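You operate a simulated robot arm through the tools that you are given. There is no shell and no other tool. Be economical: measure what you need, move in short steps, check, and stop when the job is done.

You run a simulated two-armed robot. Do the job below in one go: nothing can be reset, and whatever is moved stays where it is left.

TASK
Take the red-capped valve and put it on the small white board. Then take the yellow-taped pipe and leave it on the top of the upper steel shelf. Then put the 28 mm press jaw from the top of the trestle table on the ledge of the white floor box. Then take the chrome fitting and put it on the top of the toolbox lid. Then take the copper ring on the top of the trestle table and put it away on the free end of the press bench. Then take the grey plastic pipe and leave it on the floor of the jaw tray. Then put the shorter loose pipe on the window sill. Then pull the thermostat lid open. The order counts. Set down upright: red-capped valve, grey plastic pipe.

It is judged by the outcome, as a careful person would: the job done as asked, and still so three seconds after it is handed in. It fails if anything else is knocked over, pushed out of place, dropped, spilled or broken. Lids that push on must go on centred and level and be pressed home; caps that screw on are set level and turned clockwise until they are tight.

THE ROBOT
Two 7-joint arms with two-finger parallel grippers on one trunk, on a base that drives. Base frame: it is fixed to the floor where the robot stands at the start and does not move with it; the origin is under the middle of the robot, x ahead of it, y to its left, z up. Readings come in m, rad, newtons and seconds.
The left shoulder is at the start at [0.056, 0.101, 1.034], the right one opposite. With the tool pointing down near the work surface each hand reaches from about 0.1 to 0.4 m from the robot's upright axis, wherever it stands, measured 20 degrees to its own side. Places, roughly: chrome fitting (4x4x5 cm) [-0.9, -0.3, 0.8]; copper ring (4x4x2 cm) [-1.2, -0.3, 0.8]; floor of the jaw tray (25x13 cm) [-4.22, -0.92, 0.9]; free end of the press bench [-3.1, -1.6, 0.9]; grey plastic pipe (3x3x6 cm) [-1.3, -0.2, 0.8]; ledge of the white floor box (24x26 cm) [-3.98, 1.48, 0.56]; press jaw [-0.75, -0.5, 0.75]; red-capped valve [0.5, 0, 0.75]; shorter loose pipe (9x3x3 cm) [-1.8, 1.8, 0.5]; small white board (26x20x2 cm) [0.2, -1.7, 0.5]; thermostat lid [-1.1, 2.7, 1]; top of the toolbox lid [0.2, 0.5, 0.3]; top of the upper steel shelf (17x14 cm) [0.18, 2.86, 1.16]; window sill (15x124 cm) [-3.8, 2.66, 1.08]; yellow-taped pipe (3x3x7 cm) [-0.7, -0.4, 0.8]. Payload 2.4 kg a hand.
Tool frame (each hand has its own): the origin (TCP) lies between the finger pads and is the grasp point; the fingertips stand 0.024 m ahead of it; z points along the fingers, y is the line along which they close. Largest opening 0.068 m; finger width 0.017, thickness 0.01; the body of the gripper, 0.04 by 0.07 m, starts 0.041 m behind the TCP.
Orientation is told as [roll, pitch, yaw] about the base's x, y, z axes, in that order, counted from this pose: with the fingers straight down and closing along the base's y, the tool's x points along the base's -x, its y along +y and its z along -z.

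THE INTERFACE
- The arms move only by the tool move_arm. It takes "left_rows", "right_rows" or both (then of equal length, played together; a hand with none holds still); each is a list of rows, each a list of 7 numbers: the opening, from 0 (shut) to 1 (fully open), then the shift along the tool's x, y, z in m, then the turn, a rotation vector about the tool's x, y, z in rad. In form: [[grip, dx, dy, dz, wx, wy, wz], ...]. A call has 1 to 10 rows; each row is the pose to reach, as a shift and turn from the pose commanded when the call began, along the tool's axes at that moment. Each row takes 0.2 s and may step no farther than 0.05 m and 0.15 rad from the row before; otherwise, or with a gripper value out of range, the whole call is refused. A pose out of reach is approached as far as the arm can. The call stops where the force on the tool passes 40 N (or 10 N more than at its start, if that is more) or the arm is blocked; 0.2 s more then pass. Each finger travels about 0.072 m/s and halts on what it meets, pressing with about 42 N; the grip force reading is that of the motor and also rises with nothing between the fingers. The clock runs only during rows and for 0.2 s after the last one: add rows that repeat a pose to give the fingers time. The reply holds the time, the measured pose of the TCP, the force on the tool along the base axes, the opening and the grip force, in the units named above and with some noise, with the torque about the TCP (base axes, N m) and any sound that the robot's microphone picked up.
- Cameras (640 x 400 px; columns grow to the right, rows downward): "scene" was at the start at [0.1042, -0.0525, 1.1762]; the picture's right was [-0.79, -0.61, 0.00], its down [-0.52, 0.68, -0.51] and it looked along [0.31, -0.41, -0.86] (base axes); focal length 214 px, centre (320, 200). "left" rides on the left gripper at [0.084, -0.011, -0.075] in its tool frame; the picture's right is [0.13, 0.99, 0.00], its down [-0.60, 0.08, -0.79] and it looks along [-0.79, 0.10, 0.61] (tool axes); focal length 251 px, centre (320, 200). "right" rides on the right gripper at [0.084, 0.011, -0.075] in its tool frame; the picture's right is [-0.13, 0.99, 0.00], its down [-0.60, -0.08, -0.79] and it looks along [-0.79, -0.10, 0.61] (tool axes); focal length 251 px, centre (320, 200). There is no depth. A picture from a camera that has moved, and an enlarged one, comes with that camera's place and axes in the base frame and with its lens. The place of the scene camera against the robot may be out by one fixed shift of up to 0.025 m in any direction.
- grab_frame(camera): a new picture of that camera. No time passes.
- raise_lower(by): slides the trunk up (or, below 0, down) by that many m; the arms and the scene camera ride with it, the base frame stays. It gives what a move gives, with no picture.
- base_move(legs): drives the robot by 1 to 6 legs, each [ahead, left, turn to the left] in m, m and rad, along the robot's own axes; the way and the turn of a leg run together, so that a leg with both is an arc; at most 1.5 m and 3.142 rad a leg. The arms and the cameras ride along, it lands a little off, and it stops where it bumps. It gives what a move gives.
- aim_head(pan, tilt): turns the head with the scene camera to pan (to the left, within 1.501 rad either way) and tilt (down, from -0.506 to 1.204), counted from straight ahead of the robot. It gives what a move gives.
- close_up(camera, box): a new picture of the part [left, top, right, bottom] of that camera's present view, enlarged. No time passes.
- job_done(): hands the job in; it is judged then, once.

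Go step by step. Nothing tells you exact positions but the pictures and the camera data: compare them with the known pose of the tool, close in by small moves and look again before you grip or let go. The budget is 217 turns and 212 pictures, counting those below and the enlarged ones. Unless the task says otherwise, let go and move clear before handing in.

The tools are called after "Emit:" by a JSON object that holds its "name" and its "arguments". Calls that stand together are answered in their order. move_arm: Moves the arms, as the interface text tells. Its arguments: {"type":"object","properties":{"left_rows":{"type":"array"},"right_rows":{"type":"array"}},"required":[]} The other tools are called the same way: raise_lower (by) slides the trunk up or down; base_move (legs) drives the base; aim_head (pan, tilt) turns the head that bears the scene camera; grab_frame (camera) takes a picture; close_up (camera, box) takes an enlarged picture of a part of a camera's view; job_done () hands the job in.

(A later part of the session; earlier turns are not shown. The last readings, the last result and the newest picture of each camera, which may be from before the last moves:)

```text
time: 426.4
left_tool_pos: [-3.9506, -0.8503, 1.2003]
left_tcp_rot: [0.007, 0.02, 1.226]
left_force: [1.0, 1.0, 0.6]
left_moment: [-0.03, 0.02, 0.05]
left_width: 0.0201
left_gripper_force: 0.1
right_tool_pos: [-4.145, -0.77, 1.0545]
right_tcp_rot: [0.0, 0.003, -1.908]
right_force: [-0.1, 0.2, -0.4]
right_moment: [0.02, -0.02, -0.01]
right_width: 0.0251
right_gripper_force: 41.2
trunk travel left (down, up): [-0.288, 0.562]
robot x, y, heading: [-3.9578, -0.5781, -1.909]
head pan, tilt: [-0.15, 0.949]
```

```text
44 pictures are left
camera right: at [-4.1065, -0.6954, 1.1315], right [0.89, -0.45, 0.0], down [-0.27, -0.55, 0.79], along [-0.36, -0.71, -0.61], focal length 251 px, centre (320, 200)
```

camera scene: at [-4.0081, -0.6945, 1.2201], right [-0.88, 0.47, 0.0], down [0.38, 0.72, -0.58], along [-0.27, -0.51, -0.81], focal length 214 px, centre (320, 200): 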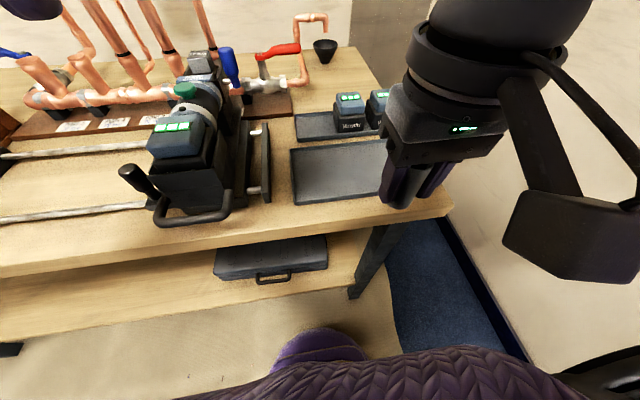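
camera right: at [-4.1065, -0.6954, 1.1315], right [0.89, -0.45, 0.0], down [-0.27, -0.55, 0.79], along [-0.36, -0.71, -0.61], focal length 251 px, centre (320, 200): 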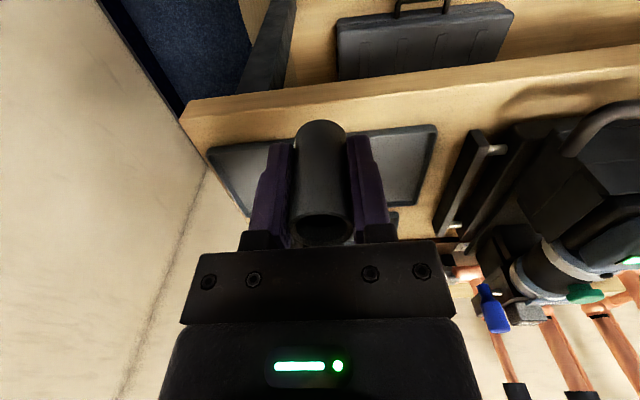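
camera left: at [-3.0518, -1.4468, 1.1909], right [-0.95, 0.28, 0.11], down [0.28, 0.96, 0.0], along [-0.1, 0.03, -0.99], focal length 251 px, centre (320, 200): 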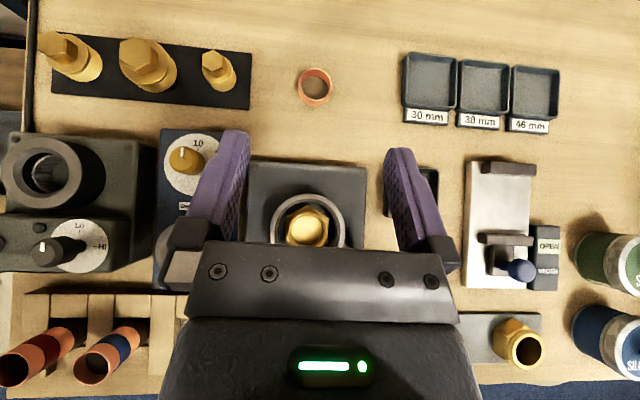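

The tray is centred at about [-4.21, -0.92]. I nudge 3.5 cm ahead and reach over it with the right hand.

Emit:
{"name": "base_move", "arguments": {"legs": [[0.035, 0, 0]]}}

Emit:
{"name": "move_arm", "arguments": {"right_rows": [[0.25, -0.03, -0.003, 0, 0, 0, 0], [0.25, -0.06, -0.006, 0, 0, 0, 0], [0.25, -0.09, -0.009, 0.015, 0, 0, 0], [0.25, -0.115, -0.012, 0.035, 0, 0, 0], [0.25, -0.13, -0.012, 0.06, 0, 0, 0], [0.25, -0.13, -0.012, 0.06, 0, 0, 0]]}}

Emit:
{"name": "grab_frame", "arguments": {"camera": "right"}}

Emit:
{"name": "grab_frame", "arguments": {"camera": "scene"}}

```text
time: 427.3
left_tool_pos: [-3.9636, -0.8843, 1.2006]
left_tcp_rot: [0.008, 0.021, 1.228]
left_force: [-0.2, -1.5, 0.7]
left_moment: [0.01, 0.0, 0.0]
left_width: 0.0205
left_gripper_force: 0.0
right_tool_pos: [-4.1565, -0.8044, 1.0556]
right_tcp_rot: [-0.001, 0.001, -1.91]
right_force: [-0.9, -0.6, -0.1]
right_moment: [0.01, 0.03, 0.01]
right_width: 0.0255
right_gripper_force: 40.8
trunk travel left (down, up): [-0.288, 0.562]
robot x, y, heading: [-3.9726, -0.6166, -1.913]
head pan, tilt: [-0.15, 0.949]
```

```text
time: 428.7
left_tool_pos: [-3.9634, -0.8843, 1.2009]
left_tcp_rot: [0.009, 0.019, 1.228]
left_force: [0.2, 1.1, 0.8]
left_moment: [0.02, 0.02, 0.04]
left_width: 0.0205
left_gripper_force: 0.1
right_tool_pos: [-4.2113, -0.9263, 0.9955]
right_tcp_rot: [-0.001, 0.002, -1.909]
right_force: [-0.6, -0.2, -0.3]
right_moment: [-0.03, -0.02, 0.0]
right_width: 0.0252
right_gripper_force: 41.3
trunk travel left (down, up): [-0.288, 0.562]
robot x, y, heading: [-3.9738, -0.6169, -1.91]
head pan, tilt: [-0.15, 0.949]
```

```text
43 pictures are left
camera right: at [-4.1726, -0.8508, 1.0718], right [0.89, -0.45, 0.0], down [-0.28, -0.54, 0.79], along [-0.36, -0.71, -0.61], focal length 251 px, centre (320, 200)
```

right: 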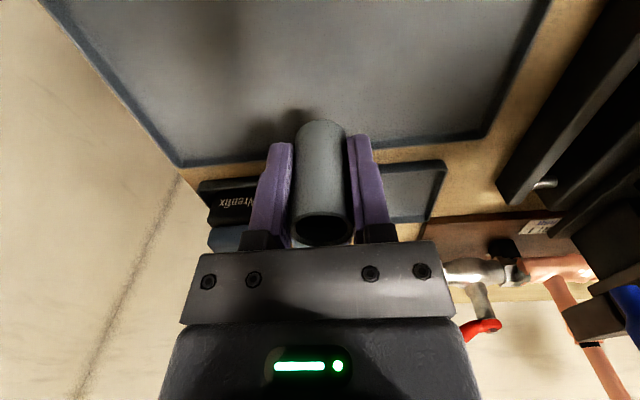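

```text
42 pictures are left
camera scene: at [-4.0201, -0.7282, 1.2201], right [-0.88, 0.47, 0.0], down [0.38, 0.72, -0.58], along [-0.27, -0.51, -0.81], focal length 214 px, centre (320, 200)
```

scene: 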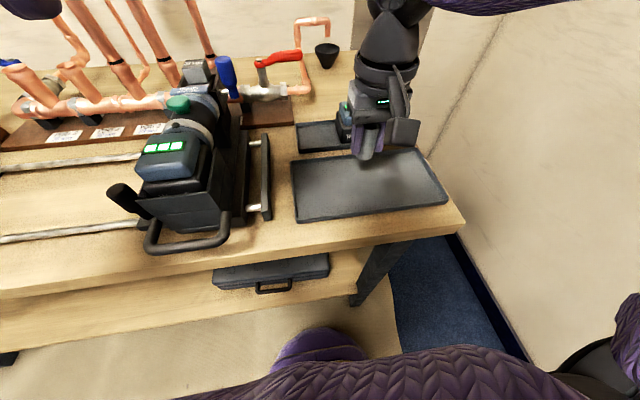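

The pipe is over the middle of the empty front tray. I lower it to contact.

Emit:
{"name": "move_arm", "arguments": {"right_rows": [[0.25, 0, 0, 0.02, 0, 0, 0], [0.25, 0, 0, 0.035, 0, 0, 0], [0.25, 0, 0, 0.044, 0, 0, 0], [0.25, 0, 0, 0.049, 0, 0, 0], [0.25, 0, 0, 0.053, 0, 0, 0], [0.25, 0, 0, 0.057, 0, 0, 0], [0.25, 0, 0, 0.061, 0, 0, 0], [0.25, 0, 0, 0.065, 0, 0, 0]]}}

Emit:
{"name": "grab_frame", "arguments": {"camera": "right"}}

```text
time: 430.5
left_tool_pos: [-3.9617, -0.8829, 1.2004]
left_tcp_rot: [0.007, 0.021, 1.228]
left_force: [0.5, 0.3, -0.5]
left_moment: [0.0, -0.03, -0.03]
left_width: 0.0204
left_gripper_force: 0.1
right_tool_pos: [-4.2102, -0.921, 0.9332]
right_tcp_rot: [-0.001, -0.004, -1.908]
right_force: [-4.3, -1.9, 35.9]
right_moment: [-0.14, 0.16, -0.02]
right_width: 0.0258
right_gripper_force: 41.4
trunk travel left (down, up): [-0.288, 0.562]
robot x, y, heading: [-3.971, -0.6178, -1.908]
head pan, tilt: [-0.15, 0.949]
```

```text
41 pictures are left
camera right: at [-4.1726, -0.8466, 1.0082], right [0.89, -0.45, 0.0], down [-0.27, -0.54, 0.8], along [-0.36, -0.71, -0.61], focal length 251 px, centre (320, 200)
```

right: 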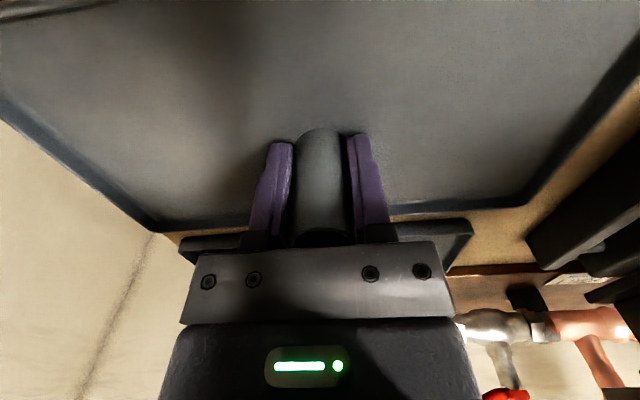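

The pipe stands on the tray floor. I ease up, open and rise.

Emit:
{"name": "move_arm", "arguments": {"right_rows": [[0.25, 0, 0, -0.003, 0, 0, 0], [0.45, 0, 0, -0.003, 0, 0, 0], [0.7, 0, 0, -0.003, 0, 0, 0], [0.9, 0, 0, -0.003, 0, 0, 0], [1, 0, 0, -0.003, 0, 0, 0], [1, 0, 0, -0.02, 0, 0, 0], [1, 0, 0, -0.05, 0, 0, 0], [1, 0, 0, -0.09, 0, 0, 0], [1, 0.04, 0, -0.12, 0, 0, 0], [1, 0.09, 0, -0.13, 0, 0, 0]]}}

Emit:
{"name": "grab_frame", "arguments": {"camera": "right"}}

```text
refused: row 10 steps farther than a row can; nothing moved
```

```text
40 pictures are left
camera right: at [-4.1726, -0.8466, 1.0082], right [0.89, -0.45, 0.0], down [-0.27, -0.54, 0.8], along [-0.36, -0.71, -0.61], focal length 251 px, centre (320, 200)
```

right: 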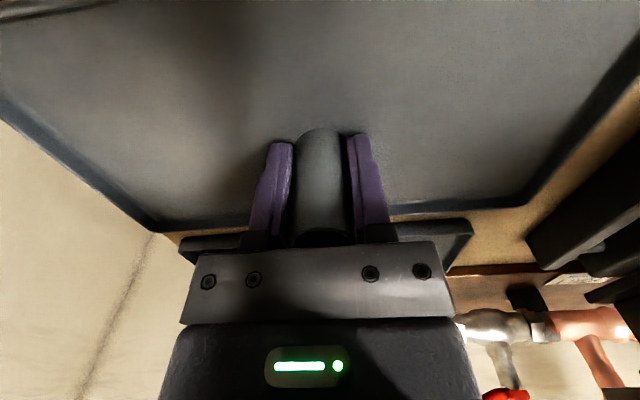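

The last step was too long; I repeat it with smaller steps.

Emit:
{"name": "move_arm", "arguments": {"right_rows": [[0.25, 0, 0, -0.003, 0, 0, 0], [0.45, 0, 0, -0.003, 0, 0, 0], [0.7, 0, 0, -0.003, 0, 0, 0], [0.9, 0, 0, -0.003, 0, 0, 0], [1, 0, 0, -0.003, 0, 0, 0], [1, 0, 0, -0.02, 0, 0, 0], [1, 0, 0, -0.05, 0, 0, 0], [1, 0, 0, -0.09, 0, 0, 0], [1, 0.03, 0, -0.12, 0, 0, 0], [1, 0.07, 0, -0.13, 0, 0, 0]]}}

Emit:
{"name": "grab_frame", "arguments": {"camera": "right"}}

```text
time: 432.7
left_tool_pos: [-3.9622, -0.8846, 1.2007]
left_tcp_rot: [0.008, 0.02, 1.226]
left_force: [0.7, 0.3, -0.3]
left_moment: [0.0, 0.0, -0.02]
left_width: 0.0204
left_gripper_force: 0.0
right_tool_pos: [-4.1858, -0.8558, 1.0616]
right_tcp_rot: [0.001, 0.002, -1.91]
right_force: [0.1, 0.4, -1.0]
right_moment: [-0.03, 0.03, -0.02]
right_width: 0.0681
right_gripper_force: 0.1
trunk travel left (down, up): [-0.288, 0.562]
robot x, y, heading: [-3.9721, -0.6173, -1.912]
head pan, tilt: [-0.15, 0.949]
```

```text
39 pictures are left
camera right: at [-4.1477, -0.7818, 1.1363], right [0.89, -0.45, 0.0], down [-0.27, -0.55, 0.79], along [-0.36, -0.71, -0.61], focal length 251 px, centre (320, 200)
```

right: 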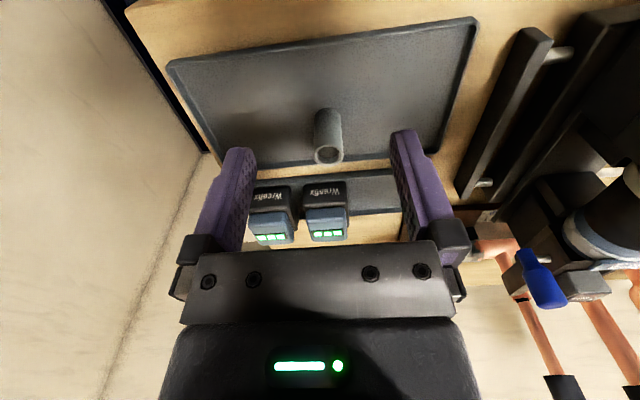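

The grey pipe stands upright in the tray. I back out along my route and head round to the small stool for the loose pipe.

Emit:
{"name": "base_move", "arguments": {"legs": [[-0.53, 0.05, 0], [-0.35, 0.37, 0], [-0.9, 0.35, 0], [0, 1.5, 0], [-1.05, -0.15, 0], [0, 0, -1.56]]}}

Emit:
{"name": "aim_head", "arguments": {"pan": 0.0, "tilt": 0.7}}

Emit:
{"name": "grab_frame", "arguments": {"camera": "scene"}}

```text
time: 459.0
left_tool_pos: [-1.3233, 1.4352, 1.1996]
left_tcp_rot: [0.008, 0.02, -0.345]
left_force: [-0.7, -1.6, 0.2]
left_moment: [0.0, -0.02, 0.03]
left_width: 0.0201
left_gripper_force: 0.1
right_tool_pos: [-1.2974, 1.6578, 1.0609]
right_tcp_rot: [-0.001, 0.003, 2.804]
right_force: [-0.2, -0.2, -0.7]
right_moment: [0.0, -0.04, 0.0]
right_width: 0.0678
right_gripper_force: 0.1
trunk travel left (down, up): [-0.288, 0.562]
robot x, y, heading: [-1.0562, 1.4464, 2.803]
head pan, tilt: [-0.15, 0.949]
```

```text
time: 459.8
left_tool_pos: [-1.3249, 1.4346, 1.1999]
left_tcp_rot: [0.006, 0.02, -0.344]
left_force: [0.1, -0.1, 0.9]
left_moment: [-0.01, -0.04, 0.0]
left_width: 0.0205
left_gripper_force: 0.0
right_tool_pos: [-1.2973, 1.6568, 1.0603]
right_tcp_rot: [0.0, 0.001, 2.805]
right_force: [-0.7, 0.2, 0.2]
right_moment: [0.0, 0.03, 0.0]
right_width: 0.068
right_gripper_force: 0.1
trunk travel left (down, up): [-0.288, 0.562]
robot x, y, heading: [-1.0595, 1.4436, 2.8]
head pan, tilt: [0.0, 0.7]
```

```text
38 pictures are left
camera scene: at [-1.1823, 1.4906, 1.2398], right [0.33, 0.94, 0.0], down [0.61, -0.22, -0.76], along [-0.72, 0.26, -0.64], focal length 214 px, centre (320, 200)
```

scene: 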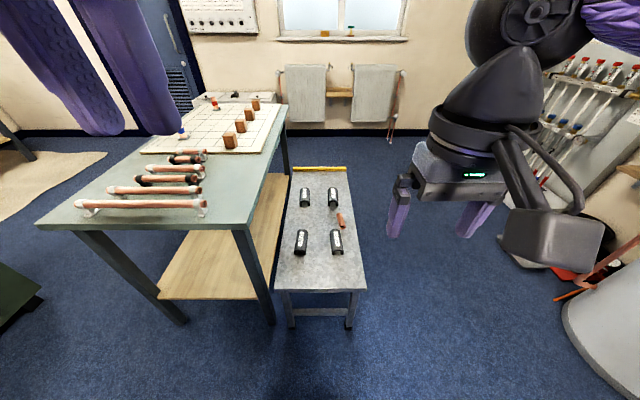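

I zoom in on the stool top.

Emit:
{"name": "close_up", "arguments": {"camera": "scene", "box": [260, 150, 390, 270]}}

```text
3.33 times, centred on (325, 210) of scene
camera zoom: at [-1.1823, 1.4906, 1.2398], right [0.33, 0.94, 0.0], down [0.61, -0.22, -0.76], along [-0.72, 0.26, -0.64], focal length 715 px, centre (303, 167)
```

zoom: 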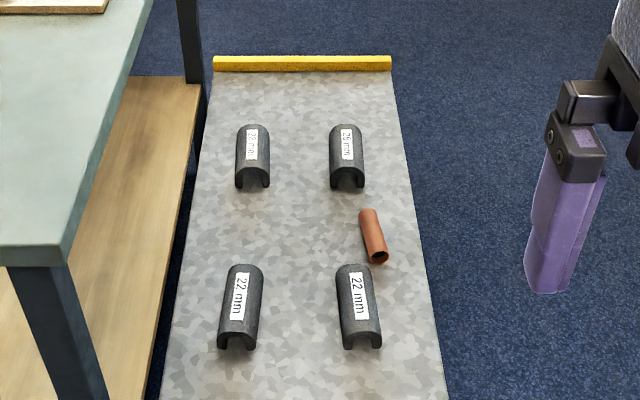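

The short pipe lies at about [-1.837, 1.836], its axis along the stool, near the stool's north edge. I go round to the north side, facing the stool, while turning the left hand by a quarter.

Emit:
{"name": "base_move", "arguments": {"legs": [[0, 0, 1.57], [-0.5, 0, 0], [0, -0.82, 0]]}}

Emit:
{"name": "move_arm", "arguments": {"left_rows": [[0.5, 0, 0, 0, 0, 0, 0.15], [1, 0, 0, 0, 0, 0, 0.3], [1, 0, 0, 0, 0, 0, 0.45], [1, 0, 0, 0, 0, 0, 0.6], [1, 0, 0, 0, 0, 0, 0.75], [1, 0, 0, 0, 0, 0, 0.9], [1, 0, 0, 0, 0, 0, 1.05], [1, 0, 0, 0, 0, 0, 1.2], [1, 0, 0, 0, 0, 0, 1.35], [1, 0, 0, 0, 0, 0, 1.5]]}}

Emit:
{"name": "aim_head", "arguments": {"pan": 0.0, "tilt": 1.0}}

Emit:
{"name": "grab_frame", "arguments": {"camera": "scene"}}

Emit:
{"name": "grab_frame", "arguments": {"camera": "left"}}

```text
time: 470.6
left_tool_pos: [-1.6605, 1.9231, 1.2006]
left_tcp_rot: [0.008, 0.018, 1.237]
left_force: [0.6, -0.3, 0.0]
left_moment: [-0.01, -0.02, 0.01]
left_width: 0.0206
left_gripper_force: 0.0
right_tool_pos: [-1.8837, 1.9491, 1.0606]
right_tcp_rot: [0.001, 0.003, -1.897]
right_force: [-0.1, -1.2, -1.1]
right_moment: [0.03, 0.02, 0.04]
right_width: 0.068
right_gripper_force: 0.1
trunk travel left (down, up): [-0.288, 0.562]
robot x, y, heading: [-1.672, 2.1917, -1.899]
head pan, tilt: [0.0, 0.7]
```

```text
time: 472.8
left_tool_pos: [-1.6601, 1.9242, 1.2002]
left_tcp_rot: [-0.02, 0.008, -0.265]
left_force: [-0.5, -0.3, -0.4]
left_moment: [0.02, 0.03, -0.05]
left_width: 0.0678
left_gripper_force: 0.0
right_tool_pos: [-1.8833, 1.9497, 1.0605]
right_tcp_rot: [0.0, 0.003, -1.898]
right_force: [0.7, 0.2, -0.7]
right_moment: [0.0, -0.01, 0.0]
right_width: 0.0682
right_gripper_force: 0.0
trunk travel left (down, up): [-0.288, 0.562]
robot x, y, heading: [-1.6729, 2.1888, -1.9]
head pan, tilt: [0.0, 0.7]
```

```text
time: 473.6
left_tool_pos: [-1.6593, 1.9239, 1.2002]
left_tcp_rot: [-0.018, 0.007, -0.261]
left_force: [0.0, -0.1, 0.2]
left_moment: [0.0, -0.02, 0.04]
left_width: 0.0683
left_gripper_force: 0.1
right_tool_pos: [-1.883, 1.9482, 1.0603]
right_tcp_rot: [0.001, 0.002, -1.898]
right_force: [0.6, -0.1, -0.5]
right_moment: [-0.02, -0.01, 0.02]
right_width: 0.0684
right_gripper_force: 0.1
trunk travel left (down, up): [-0.288, 0.562]
robot x, y, heading: [-1.6724, 2.1891, -1.898]
head pan, tilt: [0.0, 1.0]
```

```text
36 pictures are left
camera scene: at [-1.7079, 2.0782, 1.2165], right [-0.95, 0.32, 0.0], down [0.27, 0.8, -0.54], along [-0.17, -0.51, -0.84], focal length 214 px, centre (320, 200)
```

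scene: 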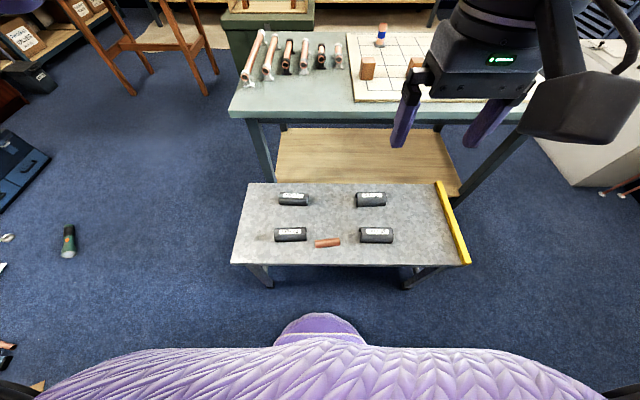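

```text
35 pictures are left
camera left: at [-1.7431, 1.936, 1.2757], right [0.13, 0.99, -0.02], down [0.61, -0.07, 0.79], along [0.78, -0.11, -0.62], focal length 251 px, centre (320, 200)
```

left: 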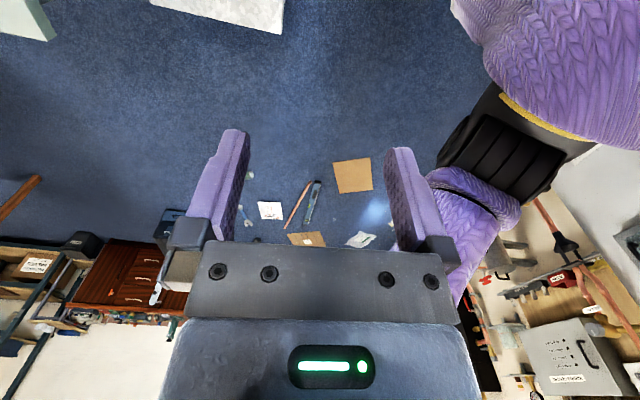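

The pipe is near [-1.829, 1.826]. I shift right and ahead, lower the trunk, and bring the hand down over it.

Emit:
{"name": "base_move", "arguments": {"legs": [[0, -0.13, 0], [0.05, 0, 0]]}}

Emit:
{"name": "raise_lower", "arguments": {"by": -0.27}}

Emit:
{"name": "move_arm", "arguments": {"left_rows": [[1, 0, -0.012, 0.045, 0, 0, 0], [1, 0, -0.024, 0.09, 0, 0, 0], [1, 0, -0.036, 0.135, 0, 0, 0], [1, 0, -0.048, 0.18, 0, 0, 0], [1, 0, -0.06, 0.225, 0, 0, 0], [1, 0, -0.072, 0.265, 0, 0, 0], [1, 0, -0.084, 0.3, 0, 0, 0], [1, 0, -0.09, 0.33, 0, 0, 0], [1, 0, -0.09, 0.33, 0, 0, 0]]}}

Emit:
{"name": "grab_frame", "arguments": {"camera": "left"}}

```text
time: 475.4
left_tool_pos: [-1.7995, 1.9176, 1.2012]
left_tcp_rot: [-0.017, 0.007, -0.263]
left_force: [-0.4, 0.4, 0.2]
left_moment: [0.03, -0.02, -0.01]
left_width: 0.0677
left_gripper_force: 0.0
right_tool_pos: [-2.0223, 1.9425, 1.0606]
right_tcp_rot: [0.002, 0.001, -1.898]
right_force: [0.4, -0.4, 0.2]
right_moment: [0.01, 0.02, -0.04]
right_width: 0.0679
right_gripper_force: 0.1
trunk travel left (down, up): [-0.288, 0.562]
robot x, y, heading: [-1.8104, 2.1859, -1.902]
head pan, tilt: [0.0, 1.0]
```

```text
time: 478.2
left_tool_pos: [-1.8035, 1.9066, 0.9249]
left_tcp_rot: [0.014, 0.009, -0.263]
left_force: [0.1, 0.1, -0.1]
left_moment: [0.01, 0.05, -0.03]
left_width: 0.0679
left_gripper_force: 0.1
right_tool_pos: [-2.0233, 1.9427, 0.7916]
right_tcp_rot: [0.0, 0.002, -1.899]
right_force: [-0.4, 0.3, -0.4]
right_moment: [0.02, -0.04, -0.02]
right_width: 0.0678
right_gripper_force: 0.0
trunk travel left (down, up): [-0.018, 0.832]
robot x, y, heading: [-1.8102, 2.1851, -1.897]
head pan, tilt: [0.0, 1.0]
```

```text
time: 480.2
left_tool_pos: [-1.8316, 1.829, 0.5935]
left_tcp_rot: [0.013, 0.007, -0.263]
left_force: [-0.6, 0.6, 0.9]
left_moment: [-0.04, 0.02, 0.01]
left_width: 0.068
left_gripper_force: 0.1
right_tool_pos: [-2.0229, 1.9438, 0.7906]
right_tcp_rot: [0.0, 0.003, -1.897]
right_force: [-0.1, -0.2, 0.3]
right_moment: [-0.01, 0.02, 0.01]
right_width: 0.0678
right_gripper_force: 0.0
trunk travel left (down, up): [-0.018, 0.832]
robot x, y, heading: [-1.8102, 2.1823, -1.903]
head pan, tilt: [0.0, 1.0]
```

```text
34 pictures are left
camera left: at [-1.9146, 1.8382, 0.6693], right [0.13, 0.99, 0.01], down [0.61, -0.09, 0.79], along [0.78, -0.1, -0.61], focal length 251 px, centre (320, 200)
```

left: 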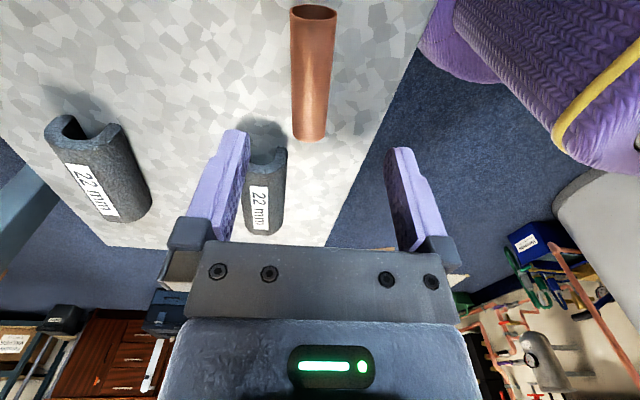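

The pipe is nearly below the fingers and parallel to them. I shift 7 mm and go lower.

Emit:
{"name": "move_arm", "arguments": {"left_rows": [[1, 0, -0.007, 0.03, 0, 0, 0], [1, 0, -0.007, 0.06, 0, 0, 0], [1, 0, -0.007, 0.08, 0, 0, 0], [1, 0, -0.007, 0.085, 0, 0, 0], [1, 0, -0.007, 0.085, 0, 0, 0]]}}

Emit:
{"name": "grab_frame", "arguments": {"camera": "left"}}

```text
time: 481.4
left_tool_pos: [-1.8293, 1.8201, 0.5078]
left_tcp_rot: [0.013, 0.008, -0.262]
left_force: [-0.1, -0.4, -0.5]
left_moment: [0.02, 0.0, -0.02]
left_width: 0.068
left_gripper_force: 0.1
right_tool_pos: [-2.022, 1.9443, 0.7905]
right_tcp_rot: [-0.001, 0.0, -1.897]
right_force: [1.1, 0.0, -0.5]
right_moment: [0.02, -0.02, 0.03]
right_width: 0.068
right_gripper_force: 0.1
trunk travel left (down, up): [-0.018, 0.832]
robot x, y, heading: [-1.8128, 2.1831, -1.903]
head pan, tilt: [0.0, 1.0]
```

```text
33 pictures are left
camera left: at [-1.9126, 1.8293, 0.5825], right [0.13, 0.99, 0.01], down [0.61, -0.09, 0.79], along [0.78, -0.1, -0.61], focal length 251 px, centre (320, 200)
```

left: 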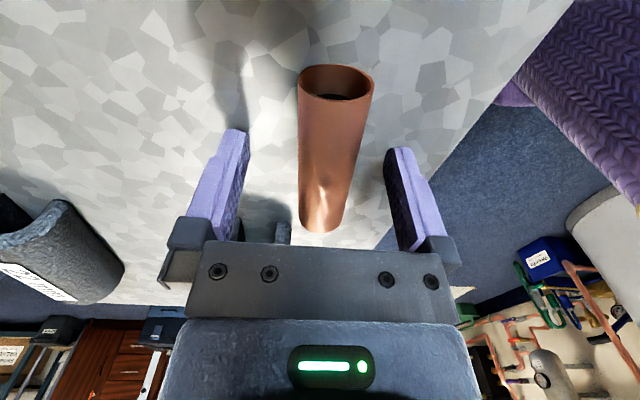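

The pipe lies between the fingers. I go 8 mm lower and close.

Emit:
{"name": "move_arm", "arguments": {"left_rows": [[1, 0, 0.003, 0.004, 0, 0, 0], [1, 0, 0.003, 0.008, 0, 0, 0], [0.8, 0, 0.003, 0.008, 0, 0, 0], [0.5, 0, 0.003, 0.008, 0, 0, 0], [0.25, 0, 0.003, 0.008, 0, 0, 0], [0.2, 0, 0.003, 0.008, 0, 0, 0], [0.2, 0, 0.003, 0.008, 0, 0, 0], [0.2, 0, 0.003, -0.01, 0, 0, 0], [0.2, 0, 0.003, -0.05, 0, 0, 0], [0.2, 0, 0.003, -0.09, 0, 0, 0]]}}

Emit:
{"name": "grab_frame", "arguments": {"camera": "left"}}

```text
time: 482.0
left_tool_pos: [-1.8277, 1.8217, 0.5036]
left_tcp_rot: [-0.001, 0.012, -0.264]
left_force: [6.1, 3.1, 33.6]
left_moment: [0.46, -0.53, -0.07]
left_width: 0.0654
left_gripper_force: 6.8
right_tool_pos: [-2.0222, 1.9434, 0.7926]
right_tcp_rot: [-0.002, 0.001, -1.898]
right_force: [-0.1, -0.2, 0.2]
right_moment: [0.03, -0.01, 0.01]
right_width: 0.068
right_gripper_force: 0.1
trunk travel left (down, up): [-0.018, 0.832]
robot x, y, heading: [-1.8122, 2.1834, -1.902]
head pan, tilt: [0.0, 1.0]
stopped in row 3 (left hand): the force on the tool passed its limit at 49 N (the readings are from after the stop); the commanded pose is now the measured one
```

```text
32 pictures are left
camera left: at [-1.9115, 1.8314, 0.5794], right [0.13, 0.99, 0.0], down [0.61, -0.08, 0.79], along [0.78, -0.1, -0.62], focal length 251 px, centre (320, 200)
```

left: 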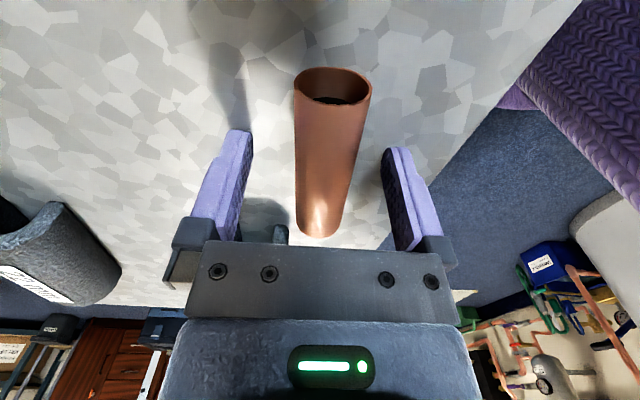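

The tips touched the stool top. I raise 2 mm, close and lift.

Emit:
{"name": "move_arm", "arguments": {"left_rows": [[0.9, 0, 0, -0.003, 0, 0, 0], [0.7, 0, 0, -0.003, 0, 0, 0], [0.5, 0, 0, -0.003, 0, 0, 0], [0.3, 0, 0, -0.003, 0, 0, 0], [0.2, 0, 0, -0.003, 0, 0, 0], [0.2, 0, 0, -0.003, 0, 0, 0], [0.2, 0, 0, -0.003, 0, 0, 0], [0.2, 0, 0, -0.03, 0, 0, 0], [0.2, 0, 0, -0.07, 0, 0, 0], [0.2, 0, 0, -0.11, 0, 0, 0]]}}

Emit:
{"name": "grab_frame", "arguments": {"camera": "left"}}

```text
time: 484.2
left_tool_pos: [-1.8248, 1.8211, 0.6146]
left_tcp_rot: [0.005, 0.008, -0.263]
left_force: [-0.2, -0.7, -0.3]
left_moment: [0.04, -0.03, -0.01]
left_width: 0.0259
left_gripper_force: 40.8
right_tool_pos: [-2.022, 1.9421, 0.7904]
right_tcp_rot: [0.001, 0.003, -1.899]
right_force: [0.4, -0.2, 0.4]
right_moment: [0.02, -0.02, -0.05]
right_width: 0.0679
right_gripper_force: 0.0
trunk travel left (down, up): [-0.018, 0.832]
robot x, y, heading: [-1.815, 2.1886, -1.901]
head pan, tilt: [0.0, 1.0]
```

```text
31 pictures are left
camera left: at [-1.9084, 1.8313, 0.6883], right [0.13, 0.99, 0.01], down [0.61, -0.09, 0.79], along [0.78, -0.1, -0.61], focal length 251 px, centre (320, 200)
```

left: 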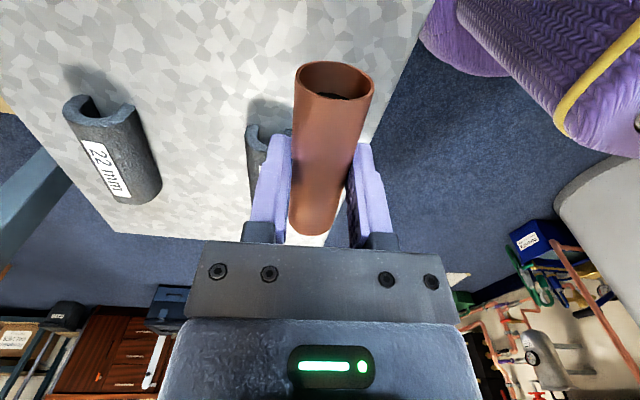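

The pipe is held across its middle. I raise the trunk, and drive along the north side of the stool to the window.

Emit:
{"name": "raise_lower", "arguments": {"by": 0.57}}

Emit:
{"name": "base_move", "arguments": {"legs": [[-0.15, 0, 0], [0, -1.3, 0], [0, 0, -1.57], [0, 0.39, 0]]}}

Emit:
{"name": "aim_head", "arguments": {"pan": 0.0, "tilt": 0.7}}

Emit:
{"name": "grab_frame", "arguments": {"camera": "scene"}}

```text
refused: 0.57 is not a number from -0.4 to 0.4
```

```text
time: 497.5
left_tool_pos: [-3.4693, 2.4152, 0.613]
left_tcp_rot: [0.006, 0.009, -1.855]
left_force: [0.7, -0.1, -0.1]
left_moment: [0.03, 0.02, 0.0]
left_width: 0.0255
left_gripper_force: 41.1
right_tool_pos: [-3.3437, 2.6098, 0.7907]
right_tcp_rot: [0.0, 0.001, 2.793]
right_force: [-0.5, -0.2, -0.4]
right_moment: [0.03, -0.01, -0.03]
right_width: 0.0679
right_gripper_force: 0.1
trunk travel left (down, up): [-0.018, 0.832]
robot x, y, heading: [-3.1083, 2.3936, 2.791]
head pan, tilt: [0.0, 1.0]
```

```text
time: 498.3
left_tool_pos: [-3.4698, 2.4145, 0.6126]
left_tcp_rot: [0.005, 0.008, -1.852]
left_force: [-0.5, 0.4, -0.3]
left_moment: [0.01, -0.02, 0.02]
left_width: 0.0255
left_gripper_force: 40.5
right_tool_pos: [-3.3448, 2.6108, 0.7909]
right_tcp_rot: [-0.002, 0.002, 2.793]
right_force: [-0.2, 0.6, -0.9]
right_moment: [0.0, 0.01, -0.03]
right_width: 0.0681
right_gripper_force: 0.0
trunk travel left (down, up): [-0.018, 0.832]
robot x, y, heading: [-3.1033, 2.395, 2.799]
head pan, tilt: [0.0, 0.7]
```

```text
30 pictures are left
camera scene: at [-3.3072, 2.4696, 0.9618], right [0.34, 0.94, 0.0], down [0.61, -0.22, -0.76], along [-0.72, 0.26, -0.65], focal length 214 px, centre (320, 200)
```

scene: 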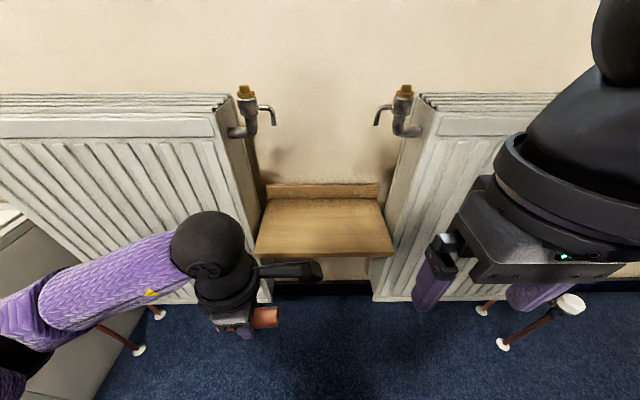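

The trunk step was limited to 0.4 m. I raise it in two steps here, then look at the sill.

Emit:
{"name": "raise_lower", "arguments": {"by": 0.4}}

Emit:
{"name": "raise_lower", "arguments": {"by": 0.2}}

Emit:
{"name": "grab_frame", "arguments": {"camera": "scene"}}

Emit:
{"name": "grab_frame", "arguments": {"camera": "right"}}

```text
time: 502.1
left_tool_pos: [-3.4708, 2.4149, 1.0135]
left_tcp_rot: [0.005, 0.01, -1.854]
left_force: [0.2, 0.0, -0.8]
left_moment: [0.0, -0.03, -0.01]
left_width: 0.0254
left_gripper_force: 40.6
right_tool_pos: [-3.3459, 2.6096, 1.1897]
right_tcp_rot: [-0.001, 0.001, 2.793]
right_force: [1.2, 0.1, -0.5]
right_moment: [-0.04, -0.03, -0.02]
right_width: 0.0681
right_gripper_force: 0.1
trunk travel left (down, up): [-0.418, 0.432]
robot x, y, heading: [-3.1075, 2.3933, 2.788]
head pan, tilt: [0.0, 0.7]
```

```text
time: 504.3
left_tool_pos: [-3.4703, 2.4148, 1.2124]
left_tcp_rot: [0.006, 0.009, -1.854]
left_force: [0.6, -0.2, -0.7]
left_moment: [-0.02, 0.01, 0.02]
left_width: 0.0256
left_gripper_force: 40.6
right_tool_pos: [-3.3442, 2.6102, 1.3891]
right_tcp_rot: [-0.001, 0.0, 2.794]
right_force: [-0.4, 0.7, -0.2]
right_moment: [0.0, -0.02, 0.0]
right_width: 0.0677
right_gripper_force: 0.0
trunk travel left (down, up): [-0.618, 0.232]
robot x, y, heading: [-3.1027, 2.3956, 2.791]
head pan, tilt: [0.0, 0.7]
```

```text
29 pictures are left
camera scene: at [-3.1957, 2.4289, 1.5717], right [0.34, 0.94, 0.0], down [0.61, -0.22, -0.76], along [-0.72, 0.26, -0.64], focal length 214 px, centre (320, 200)
```

scene: 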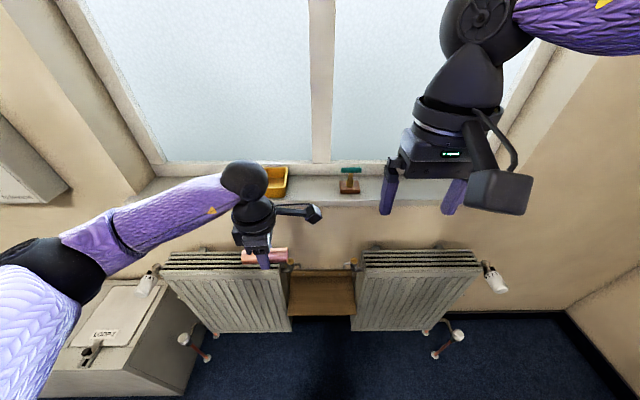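

```text
28 pictures are left
camera right: at [-3.27, 2.5699, 1.466], right [-0.46, -0.89, 0.0], down [-0.54, 0.28, 0.79], along [-0.7, 0.36, -0.61], focal length 251 px, centre (320, 200)
```

right: 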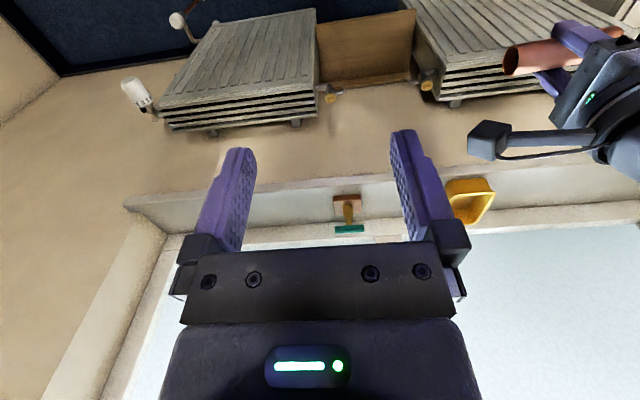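

The gap on the sill between the yellow tub and the brush is centred near [-3.80, 2.62]. I drive toward it.

Emit:
{"name": "base_move", "arguments": {"legs": [[0.3, -0.08, 0]]}}

Emit:
{"name": "grab_frame", "arguments": {"camera": "right"}}

Emit:
{"name": "grab_frame", "arguments": {"camera": "scene"}}

```text
time: 506.4
left_tool_pos: [-3.7314, 2.5972, 1.2123]
left_tcp_rot: [0.007, 0.009, -1.853]
left_force: [-0.2, 0.2, -0.4]
left_moment: [-0.01, -0.01, 0.02]
left_width: 0.0256
left_gripper_force: 40.9
right_tool_pos: [-3.604, 2.7905, 1.3896]
right_tcp_rot: [0.001, 0.0, 2.794]
right_force: [0.1, -0.7, 0.0]
right_moment: [-0.05, -0.04, 0.04]
right_width: 0.068
right_gripper_force: 0.1
trunk travel left (down, up): [-0.618, 0.232]
robot x, y, heading: [-3.3667, 2.5747, 2.789]
head pan, tilt: [0.0, 0.7]
```

```text
27 pictures are left
camera right: at [-3.5303, 2.7515, 1.4659], right [-0.46, -0.89, 0.0], down [-0.54, 0.28, 0.79], along [-0.7, 0.36, -0.61], focal length 251 px, centre (320, 200)
```

right: 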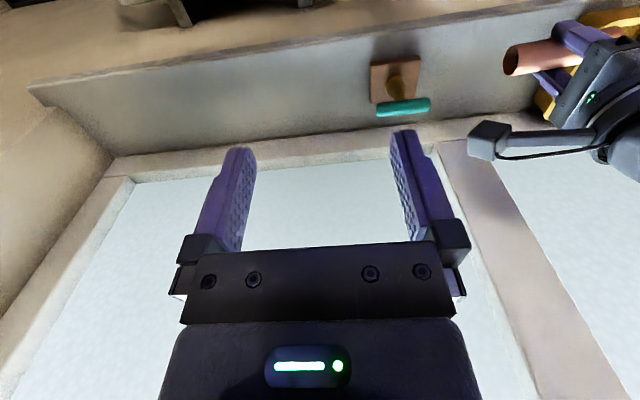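

```text
26 pictures are left
camera scene: at [-3.4562, 2.6105, 1.5717], right [0.34, 0.94, 0.0], down [0.61, -0.22, -0.76], along [-0.72, 0.26, -0.64], focal length 214 px, centre (320, 200)
```

scene: 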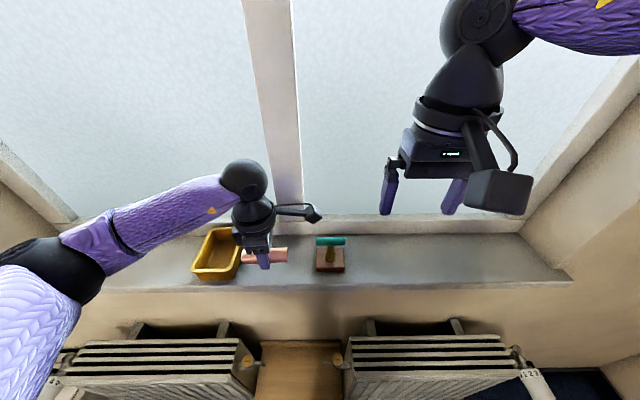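

The gap is about 18 cm wide and the pipe is lined up with it. I move over the sill, keep clear of the brush, and start down.

Emit:
{"name": "move_arm", "arguments": {"left_rows": [[0.2, -0.01, -0.03, 0.01, 0, 0, 0], [0.2, -0.02, -0.065, 0.02, 0, 0, 0], [0.2, -0.02, -0.065, 0.05, 0, 0, 0], [0.2, -0.02, -0.065, 0.075, 0, 0, 0], [0.2, -0.02, -0.065, 0.085, 0, 0, 0], [0.2, -0.02, -0.065, 0.085, 0, 0, 0]]}}

Emit:
{"name": "close_up", "arguments": {"camera": "scene", "box": [160, 190, 380, 320]}}

Emit:
{"name": "grab_frame", "arguments": {"camera": "left"}}

```text
time: 507.8
left_tool_pos: [-3.7986, 2.5946, 1.1267]
left_tcp_rot: [0.006, 0.009, -1.854]
left_force: [0.1, 0.4, -0.4]
left_moment: [0.02, 0.04, 0.01]
left_width: 0.0253
left_gripper_force: 41.2
right_tool_pos: [-3.604, 2.792, 1.3904]
right_tcp_rot: [0.001, 0.002, 2.794]
right_force: [-0.2, -0.1, 0.8]
right_moment: [-0.01, -0.04, -0.01]
right_width: 0.068
right_gripper_force: 0.0
trunk travel left (down, up): [-0.618, 0.232]
robot x, y, heading: [-3.3714, 2.5768, 2.793]
head pan, tilt: [0.0, 0.7]
```

```text
2.91 times, centred on (270, 255) of scene
camera zoom: at [-3.4556, 2.61, 1.5717], right [0.34, 0.94, 0.0], down [0.61, -0.22, -0.76], along [-0.72, 0.26, -0.64], focal length 624 px, centre (466, 40)
```

zoom: 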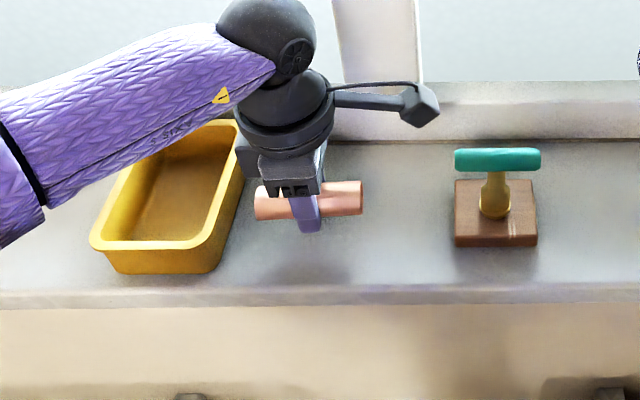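

```text
24 pictures are left
camera left: at [-3.7852, 2.678, 1.202], right [0.99, -0.15, 0.01], down [-0.1, -0.61, 0.79], along [-0.12, -0.78, -0.62], focal length 251 px, centre (320, 200)
```

left: 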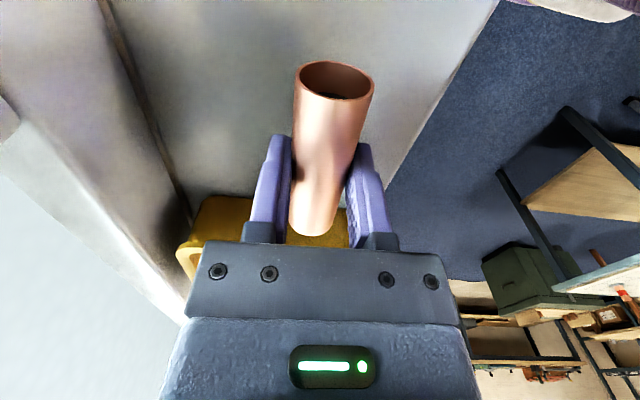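

There is room to the right of the tub. I shift 12 mm right and lower to contact.

Emit:
{"name": "move_arm", "arguments": {"left_rows": [[0.2, 0.012, 0, 0.003, 0, 0, 0], [0.2, 0.012, 0, 0.008, 0, 0, 0], [0.2, 0.012, 0, 0.012, 0, 0, 0], [0.2, 0.012, 0, 0.016, 0, 0, 0], [0.2, 0.012, 0, 0.02, 0, 0, 0], [0.2, 0.012, 0, 0.024, 0, 0, 0], [0.2, 0.012, 0, 0.028, 0, 0, 0]]}}

Emit:
{"name": "grab_frame", "arguments": {"camera": "left"}}

```text
time: 509.3
left_tool_pos: [-3.7959, 2.6068, 1.1057]
left_tcp_rot: [-0.005, 0.011, -1.851]
left_force: [5.0, -5.4, 20.9]
left_moment: [-0.35, -0.06, 0.02]
left_width: 0.0255
left_gripper_force: 40.8
right_tool_pos: [-3.602, 2.7906, 1.3906]
right_tcp_rot: [0.0, 0.0, 2.795]
right_force: [0.2, 0.7, -0.8]
right_moment: [0.03, 0.03, -0.03]
right_width: 0.0681
right_gripper_force: 0.1
trunk travel left (down, up): [-0.618, 0.232]
robot x, y, heading: [-3.3665, 2.5772, 2.79]
head pan, tilt: [0.0, 0.7]
stopped in row 7 (left hand): the force on the tool passed its limit at 51 N (the readings are from after the stop); the commanded pose is now the measured one
```

```text
23 pictures are left
camera left: at [-3.7821, 2.6897, 1.1818], right [0.99, -0.15, 0.0], down [-0.09, -0.61, 0.79], along [-0.12, -0.78, -0.62], focal length 251 px, centre (320, 200)
```

left: 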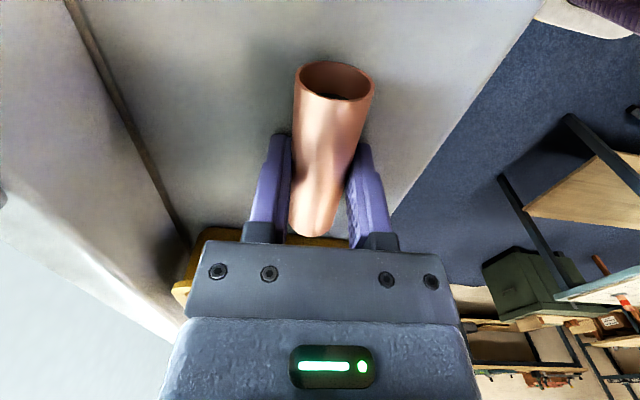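

The pipe rests on the sill. I ease off slightly, open slowly and lift straight up.

Emit:
{"name": "move_arm", "arguments": {"left_rows": [[0.3, 0, 0, -0.002, 0, 0, 0], [0.4, 0, 0, -0.002, 0, 0, 0], [0.45, 0, 0, -0.002, 0, 0, 0], [0.55, 0, 0, -0.002, 0, 0, 0], [0.7, 0, 0, -0.002, 0, 0, 0], [0.8, 0, 0, -0.002, 0, 0, 0], [0.8, 0, 0, -0.02, 0, 0, 0], [0.8, 0, 0, -0.05, 0, 0, 0], [0.8, 0, 0, -0.09, 0, 0, 0], [0.8, 0, 0.03, -0.12, 0, 0, 0]]}}

Emit:
{"name": "close_up", "arguments": {"camera": "scene", "box": [160, 190, 380, 320]}}

Emit:
{"name": "grab_frame", "arguments": {"camera": "left"}}

```text
time: 511.5
left_tool_pos: [-3.7677, 2.5957, 1.2264]
left_tcp_rot: [-0.004, 0.011, -1.853]
left_force: [0.4, -0.2, -0.1]
left_moment: [0.03, -0.03, 0.0]
left_width: 0.0544
left_gripper_force: 0.1
right_tool_pos: [-3.6035, 2.7912, 1.3907]
right_tcp_rot: [0.001, -0.001, 2.793]
right_force: [-0.8, 0.3, -0.1]
right_moment: [0.03, 0.03, -0.03]
right_width: 0.0679
right_gripper_force: 0.0
trunk travel left (down, up): [-0.618, 0.232]
robot x, y, heading: [-3.3634, 2.5753, 2.791]
head pan, tilt: [0.0, 0.7]
```

```text
2.91 times, centred on (270, 255) of scene
camera zoom: at [-3.4547, 2.6091, 1.5718], right [0.34, 0.94, 0.0], down [0.6, -0.22, -0.77], along [-0.72, 0.26, -0.64], focal length 624 px, centre (466, 40)
```

zoom: 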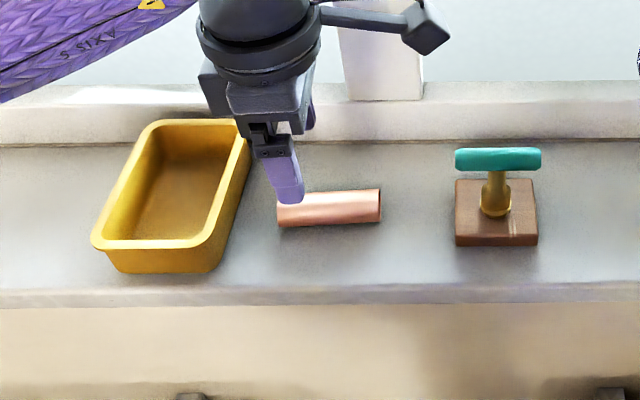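

```text
21 pictures are left
camera left: at [-3.7546, 2.6769, 1.3017], right [0.99, -0.15, 0.0], down [-0.09, -0.61, 0.79], along [-0.12, -0.78, -0.62], focal length 251 px, centre (320, 200)
```

left: 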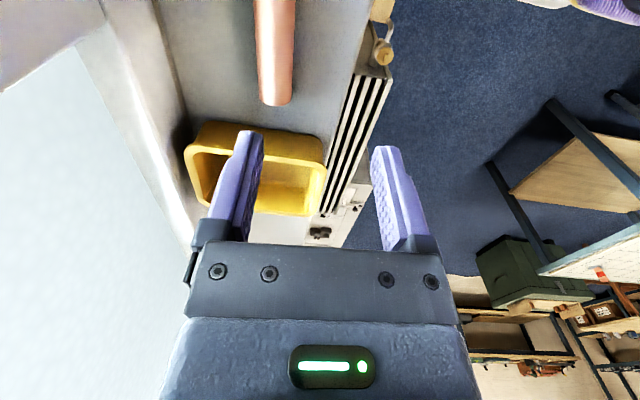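

The pipe lies safely on the sill. Now I back off, lower the trunk, and drive to the hot-water cylinder for the thermostat lid.

Emit:
{"name": "base_move", "arguments": {"legs": [[-0.36, 0, 0]]}}

Emit:
{"name": "raise_lower", "arguments": {"by": -0.3}}

Emit:
{"name": "base_move", "arguments": {"legs": [[0, 0, -1.53], [0.2, 0, 0], [0, -1.4, 0], [0, -0.3, 0]]}}

Emit:
{"name": "aim_head", "arguments": {"pan": -0.2, "tilt": 0.4}}

Emit:
{"name": "grab_frame", "arguments": {"camera": "scene"}}

```text
time: 513.8
left_tool_pos: [-3.4388, 2.4752, 1.2271]
left_tcp_rot: [-0.003, 0.01, -1.853]
left_force: [0.4, 0.3, 0.7]
left_moment: [0.01, 0.0, -0.01]
left_width: 0.0545
left_gripper_force: 0.1
right_tool_pos: [-3.275, 2.6706, 1.3906]
right_tcp_rot: [0.0, -0.001, 2.793]
right_force: [-0.4, -0.2, 0.4]
right_moment: [0.0, 0.01, 0.02]
right_width: 0.0679
right_gripper_force: 0.0
trunk travel left (down, up): [-0.618, 0.232]
robot x, y, heading: [-3.0375, 2.4532, 2.793]
head pan, tilt: [0.0, 0.7]
```

```text
time: 516.8
left_tool_pos: [-3.4389, 2.4762, 0.9264]
left_tcp_rot: [-0.004, 0.011, -1.853]
left_force: [0.1, 0.1, 0.5]
left_moment: [-0.01, -0.01, 0.0]
left_width: 0.0545
left_gripper_force: 0.3
right_tool_pos: [-3.2748, 2.6716, 1.0899]
right_tcp_rot: [-0.001, 0.001, 2.794]
right_force: [0.4, 0.6, 1.2]
right_moment: [0.02, -0.03, 0.0]
right_width: 0.0681
right_gripper_force: 0.1
trunk travel left (down, up): [-0.318, 0.532]
robot x, y, heading: [-3.0397, 2.4578, 2.789]
head pan, tilt: [0.0, 0.7]
```

```text
time: 530.2
left_tool_pos: [-1.3691, 2.5897, 0.9265]
left_tcp_rot: [-0.002, 0.01, 2.943]
left_force: [0.1, 0.5, 0.3]
left_moment: [-0.01, -0.04, -0.01]
left_width: 0.0546
left_gripper_force: 0.0
right_tool_pos: [-1.161, 2.442, 1.091]
right_tcp_rot: [0.001, 0.002, 1.306]
right_force: [0.6, -0.4, -0.3]
right_moment: [-0.03, 0.01, 0.0]
right_width: 0.068
right_gripper_force: 0.1
trunk travel left (down, up): [-0.318, 0.532]
robot x, y, heading: [-1.3619, 2.1829, 1.302]
head pan, tilt: [0.0, 0.7]
```

```text
time: 531.0
left_tool_pos: [-1.369, 2.5902, 0.9257]
left_tcp_rot: [-0.002, 0.011, 2.943]
left_force: [-0.4, 0.6, 0.2]
left_moment: [0.01, 0.02, -0.03]
left_width: 0.0547
left_gripper_force: 0.0
right_tool_pos: [-1.1608, 2.4416, 1.0907]
right_tcp_rot: [-0.001, 0.002, 1.305]
right_force: [0.2, -0.4, -1.0]
right_moment: [0.0, 0.03, 0.01]
right_width: 0.068
right_gripper_force: 0.0
trunk travel left (down, up): [-0.318, 0.532]
robot x, y, heading: [-1.3553, 2.1869, 1.305]
head pan, tilt: [-0.201, 0.4]
```

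```text
20 pictures are left
camera scene: at [-1.2994, 2.3146, 1.297], right [0.89, -0.45, 0.0], down [-0.18, -0.35, -0.92], along [0.42, 0.82, -0.39], focal length 214 px, centre (320, 200)
```

scene: 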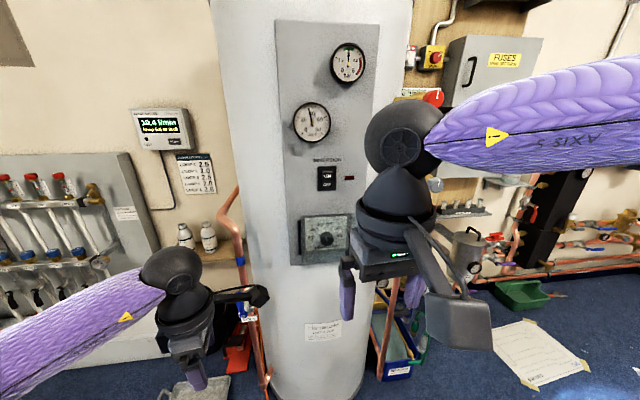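

I see the thermostat box on the cylinder's panel, near [-1.09, 2.70, 1.01]. I zoom in on it.

Emit:
{"name": "close_up", "arguments": {"camera": "scene", "box": [280, 190, 380, 280]}}

Emit:
{"name": "grab_frame", "arguments": {"camera": "right"}}

```text
4.44 times, centred on (330, 235) of scene
camera zoom: at [-1.2994, 2.3146, 1.297], right [0.89, -0.45, 0.0], down [-0.18, -0.35, -0.92], along [0.42, 0.82, -0.39], focal length 953 px, centre (276, 44)
```

zoom: 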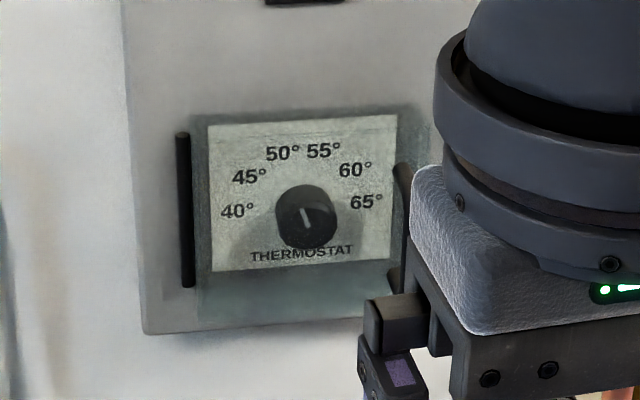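

```text
18 pictures are left
camera right: at [-1.1939, 2.3628, 1.1661], right [-0.92, 0.38, 0.0], down [0.23, 0.56, 0.79], along [0.3, 0.73, -0.61], focal length 251 px, centre (320, 200)
```

right: 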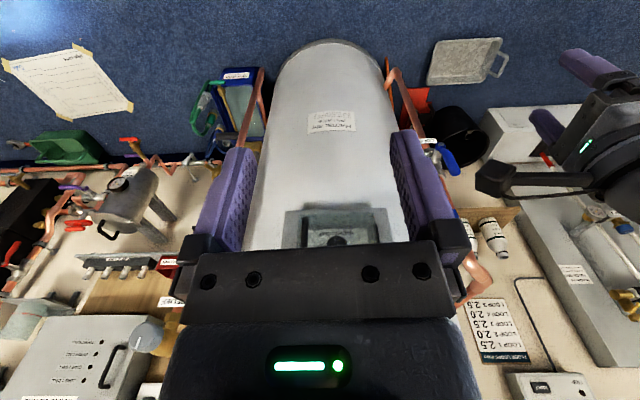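

The clear lid has a dark bar on each side; one is the hinge, the other the pull. I move the right hand aside to see which.

Emit:
{"name": "move_arm", "arguments": {"right_rows": [[1, 0.01, -0.03, -0.02, 0, 0, 0], [1, 0.02, -0.06, -0.04, 0, 0, 0], [1, 0.03, -0.09, -0.06, 0, 0, 0], [0.6, 0.04, -0.12, -0.08, 0, 0, 0], [0.3, 0.04, -0.14, -0.1, 0, 0, 0], [0.3, 0.04, -0.14, -0.1, 0, 0, 0]]}}

Emit:
{"name": "close_up", "arguments": {"camera": "scene", "box": [280, 190, 380, 280]}}

```text
time: 532.4
left_tool_pos: [-1.3692, 2.5899, 0.9253]
left_tcp_rot: [-0.001, 0.01, 2.945]
left_force: [0.0, -0.5, -0.5]
left_moment: [-0.01, 0.0, 0.0]
left_width: 0.0543
left_gripper_force: 0.0
right_tool_pos: [-1.0402, 2.3632, 1.1903]
right_tcp_rot: [-0.002, 0.002, 1.305]
right_force: [0.8, 0.0, 0.2]
right_moment: [0.0, 0.02, -0.04]
right_width: 0.0203
right_gripper_force: 0.0
trunk travel left (down, up): [-0.318, 0.532]
robot x, y, heading: [-1.3561, 2.1859, 1.306]
head pan, tilt: [-0.201, 0.4]
```

```text
4.44 times, centred on (330, 235) of scene
camera zoom: at [-1.2993, 2.3145, 1.2971], right [0.89, -0.45, 0.0], down [-0.18, -0.35, -0.92], along [0.42, 0.82, -0.39], focal length 953 px, centre (276, 44)
```

zoom: 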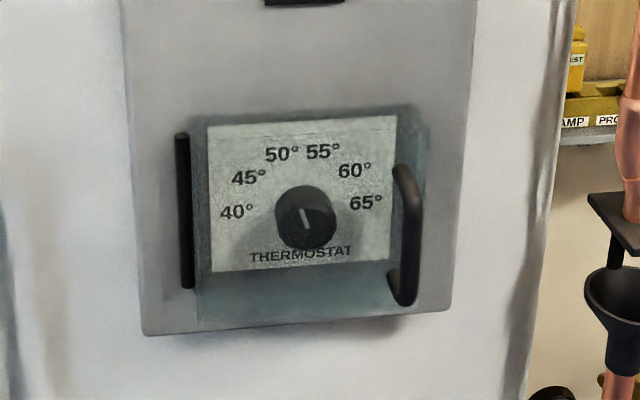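

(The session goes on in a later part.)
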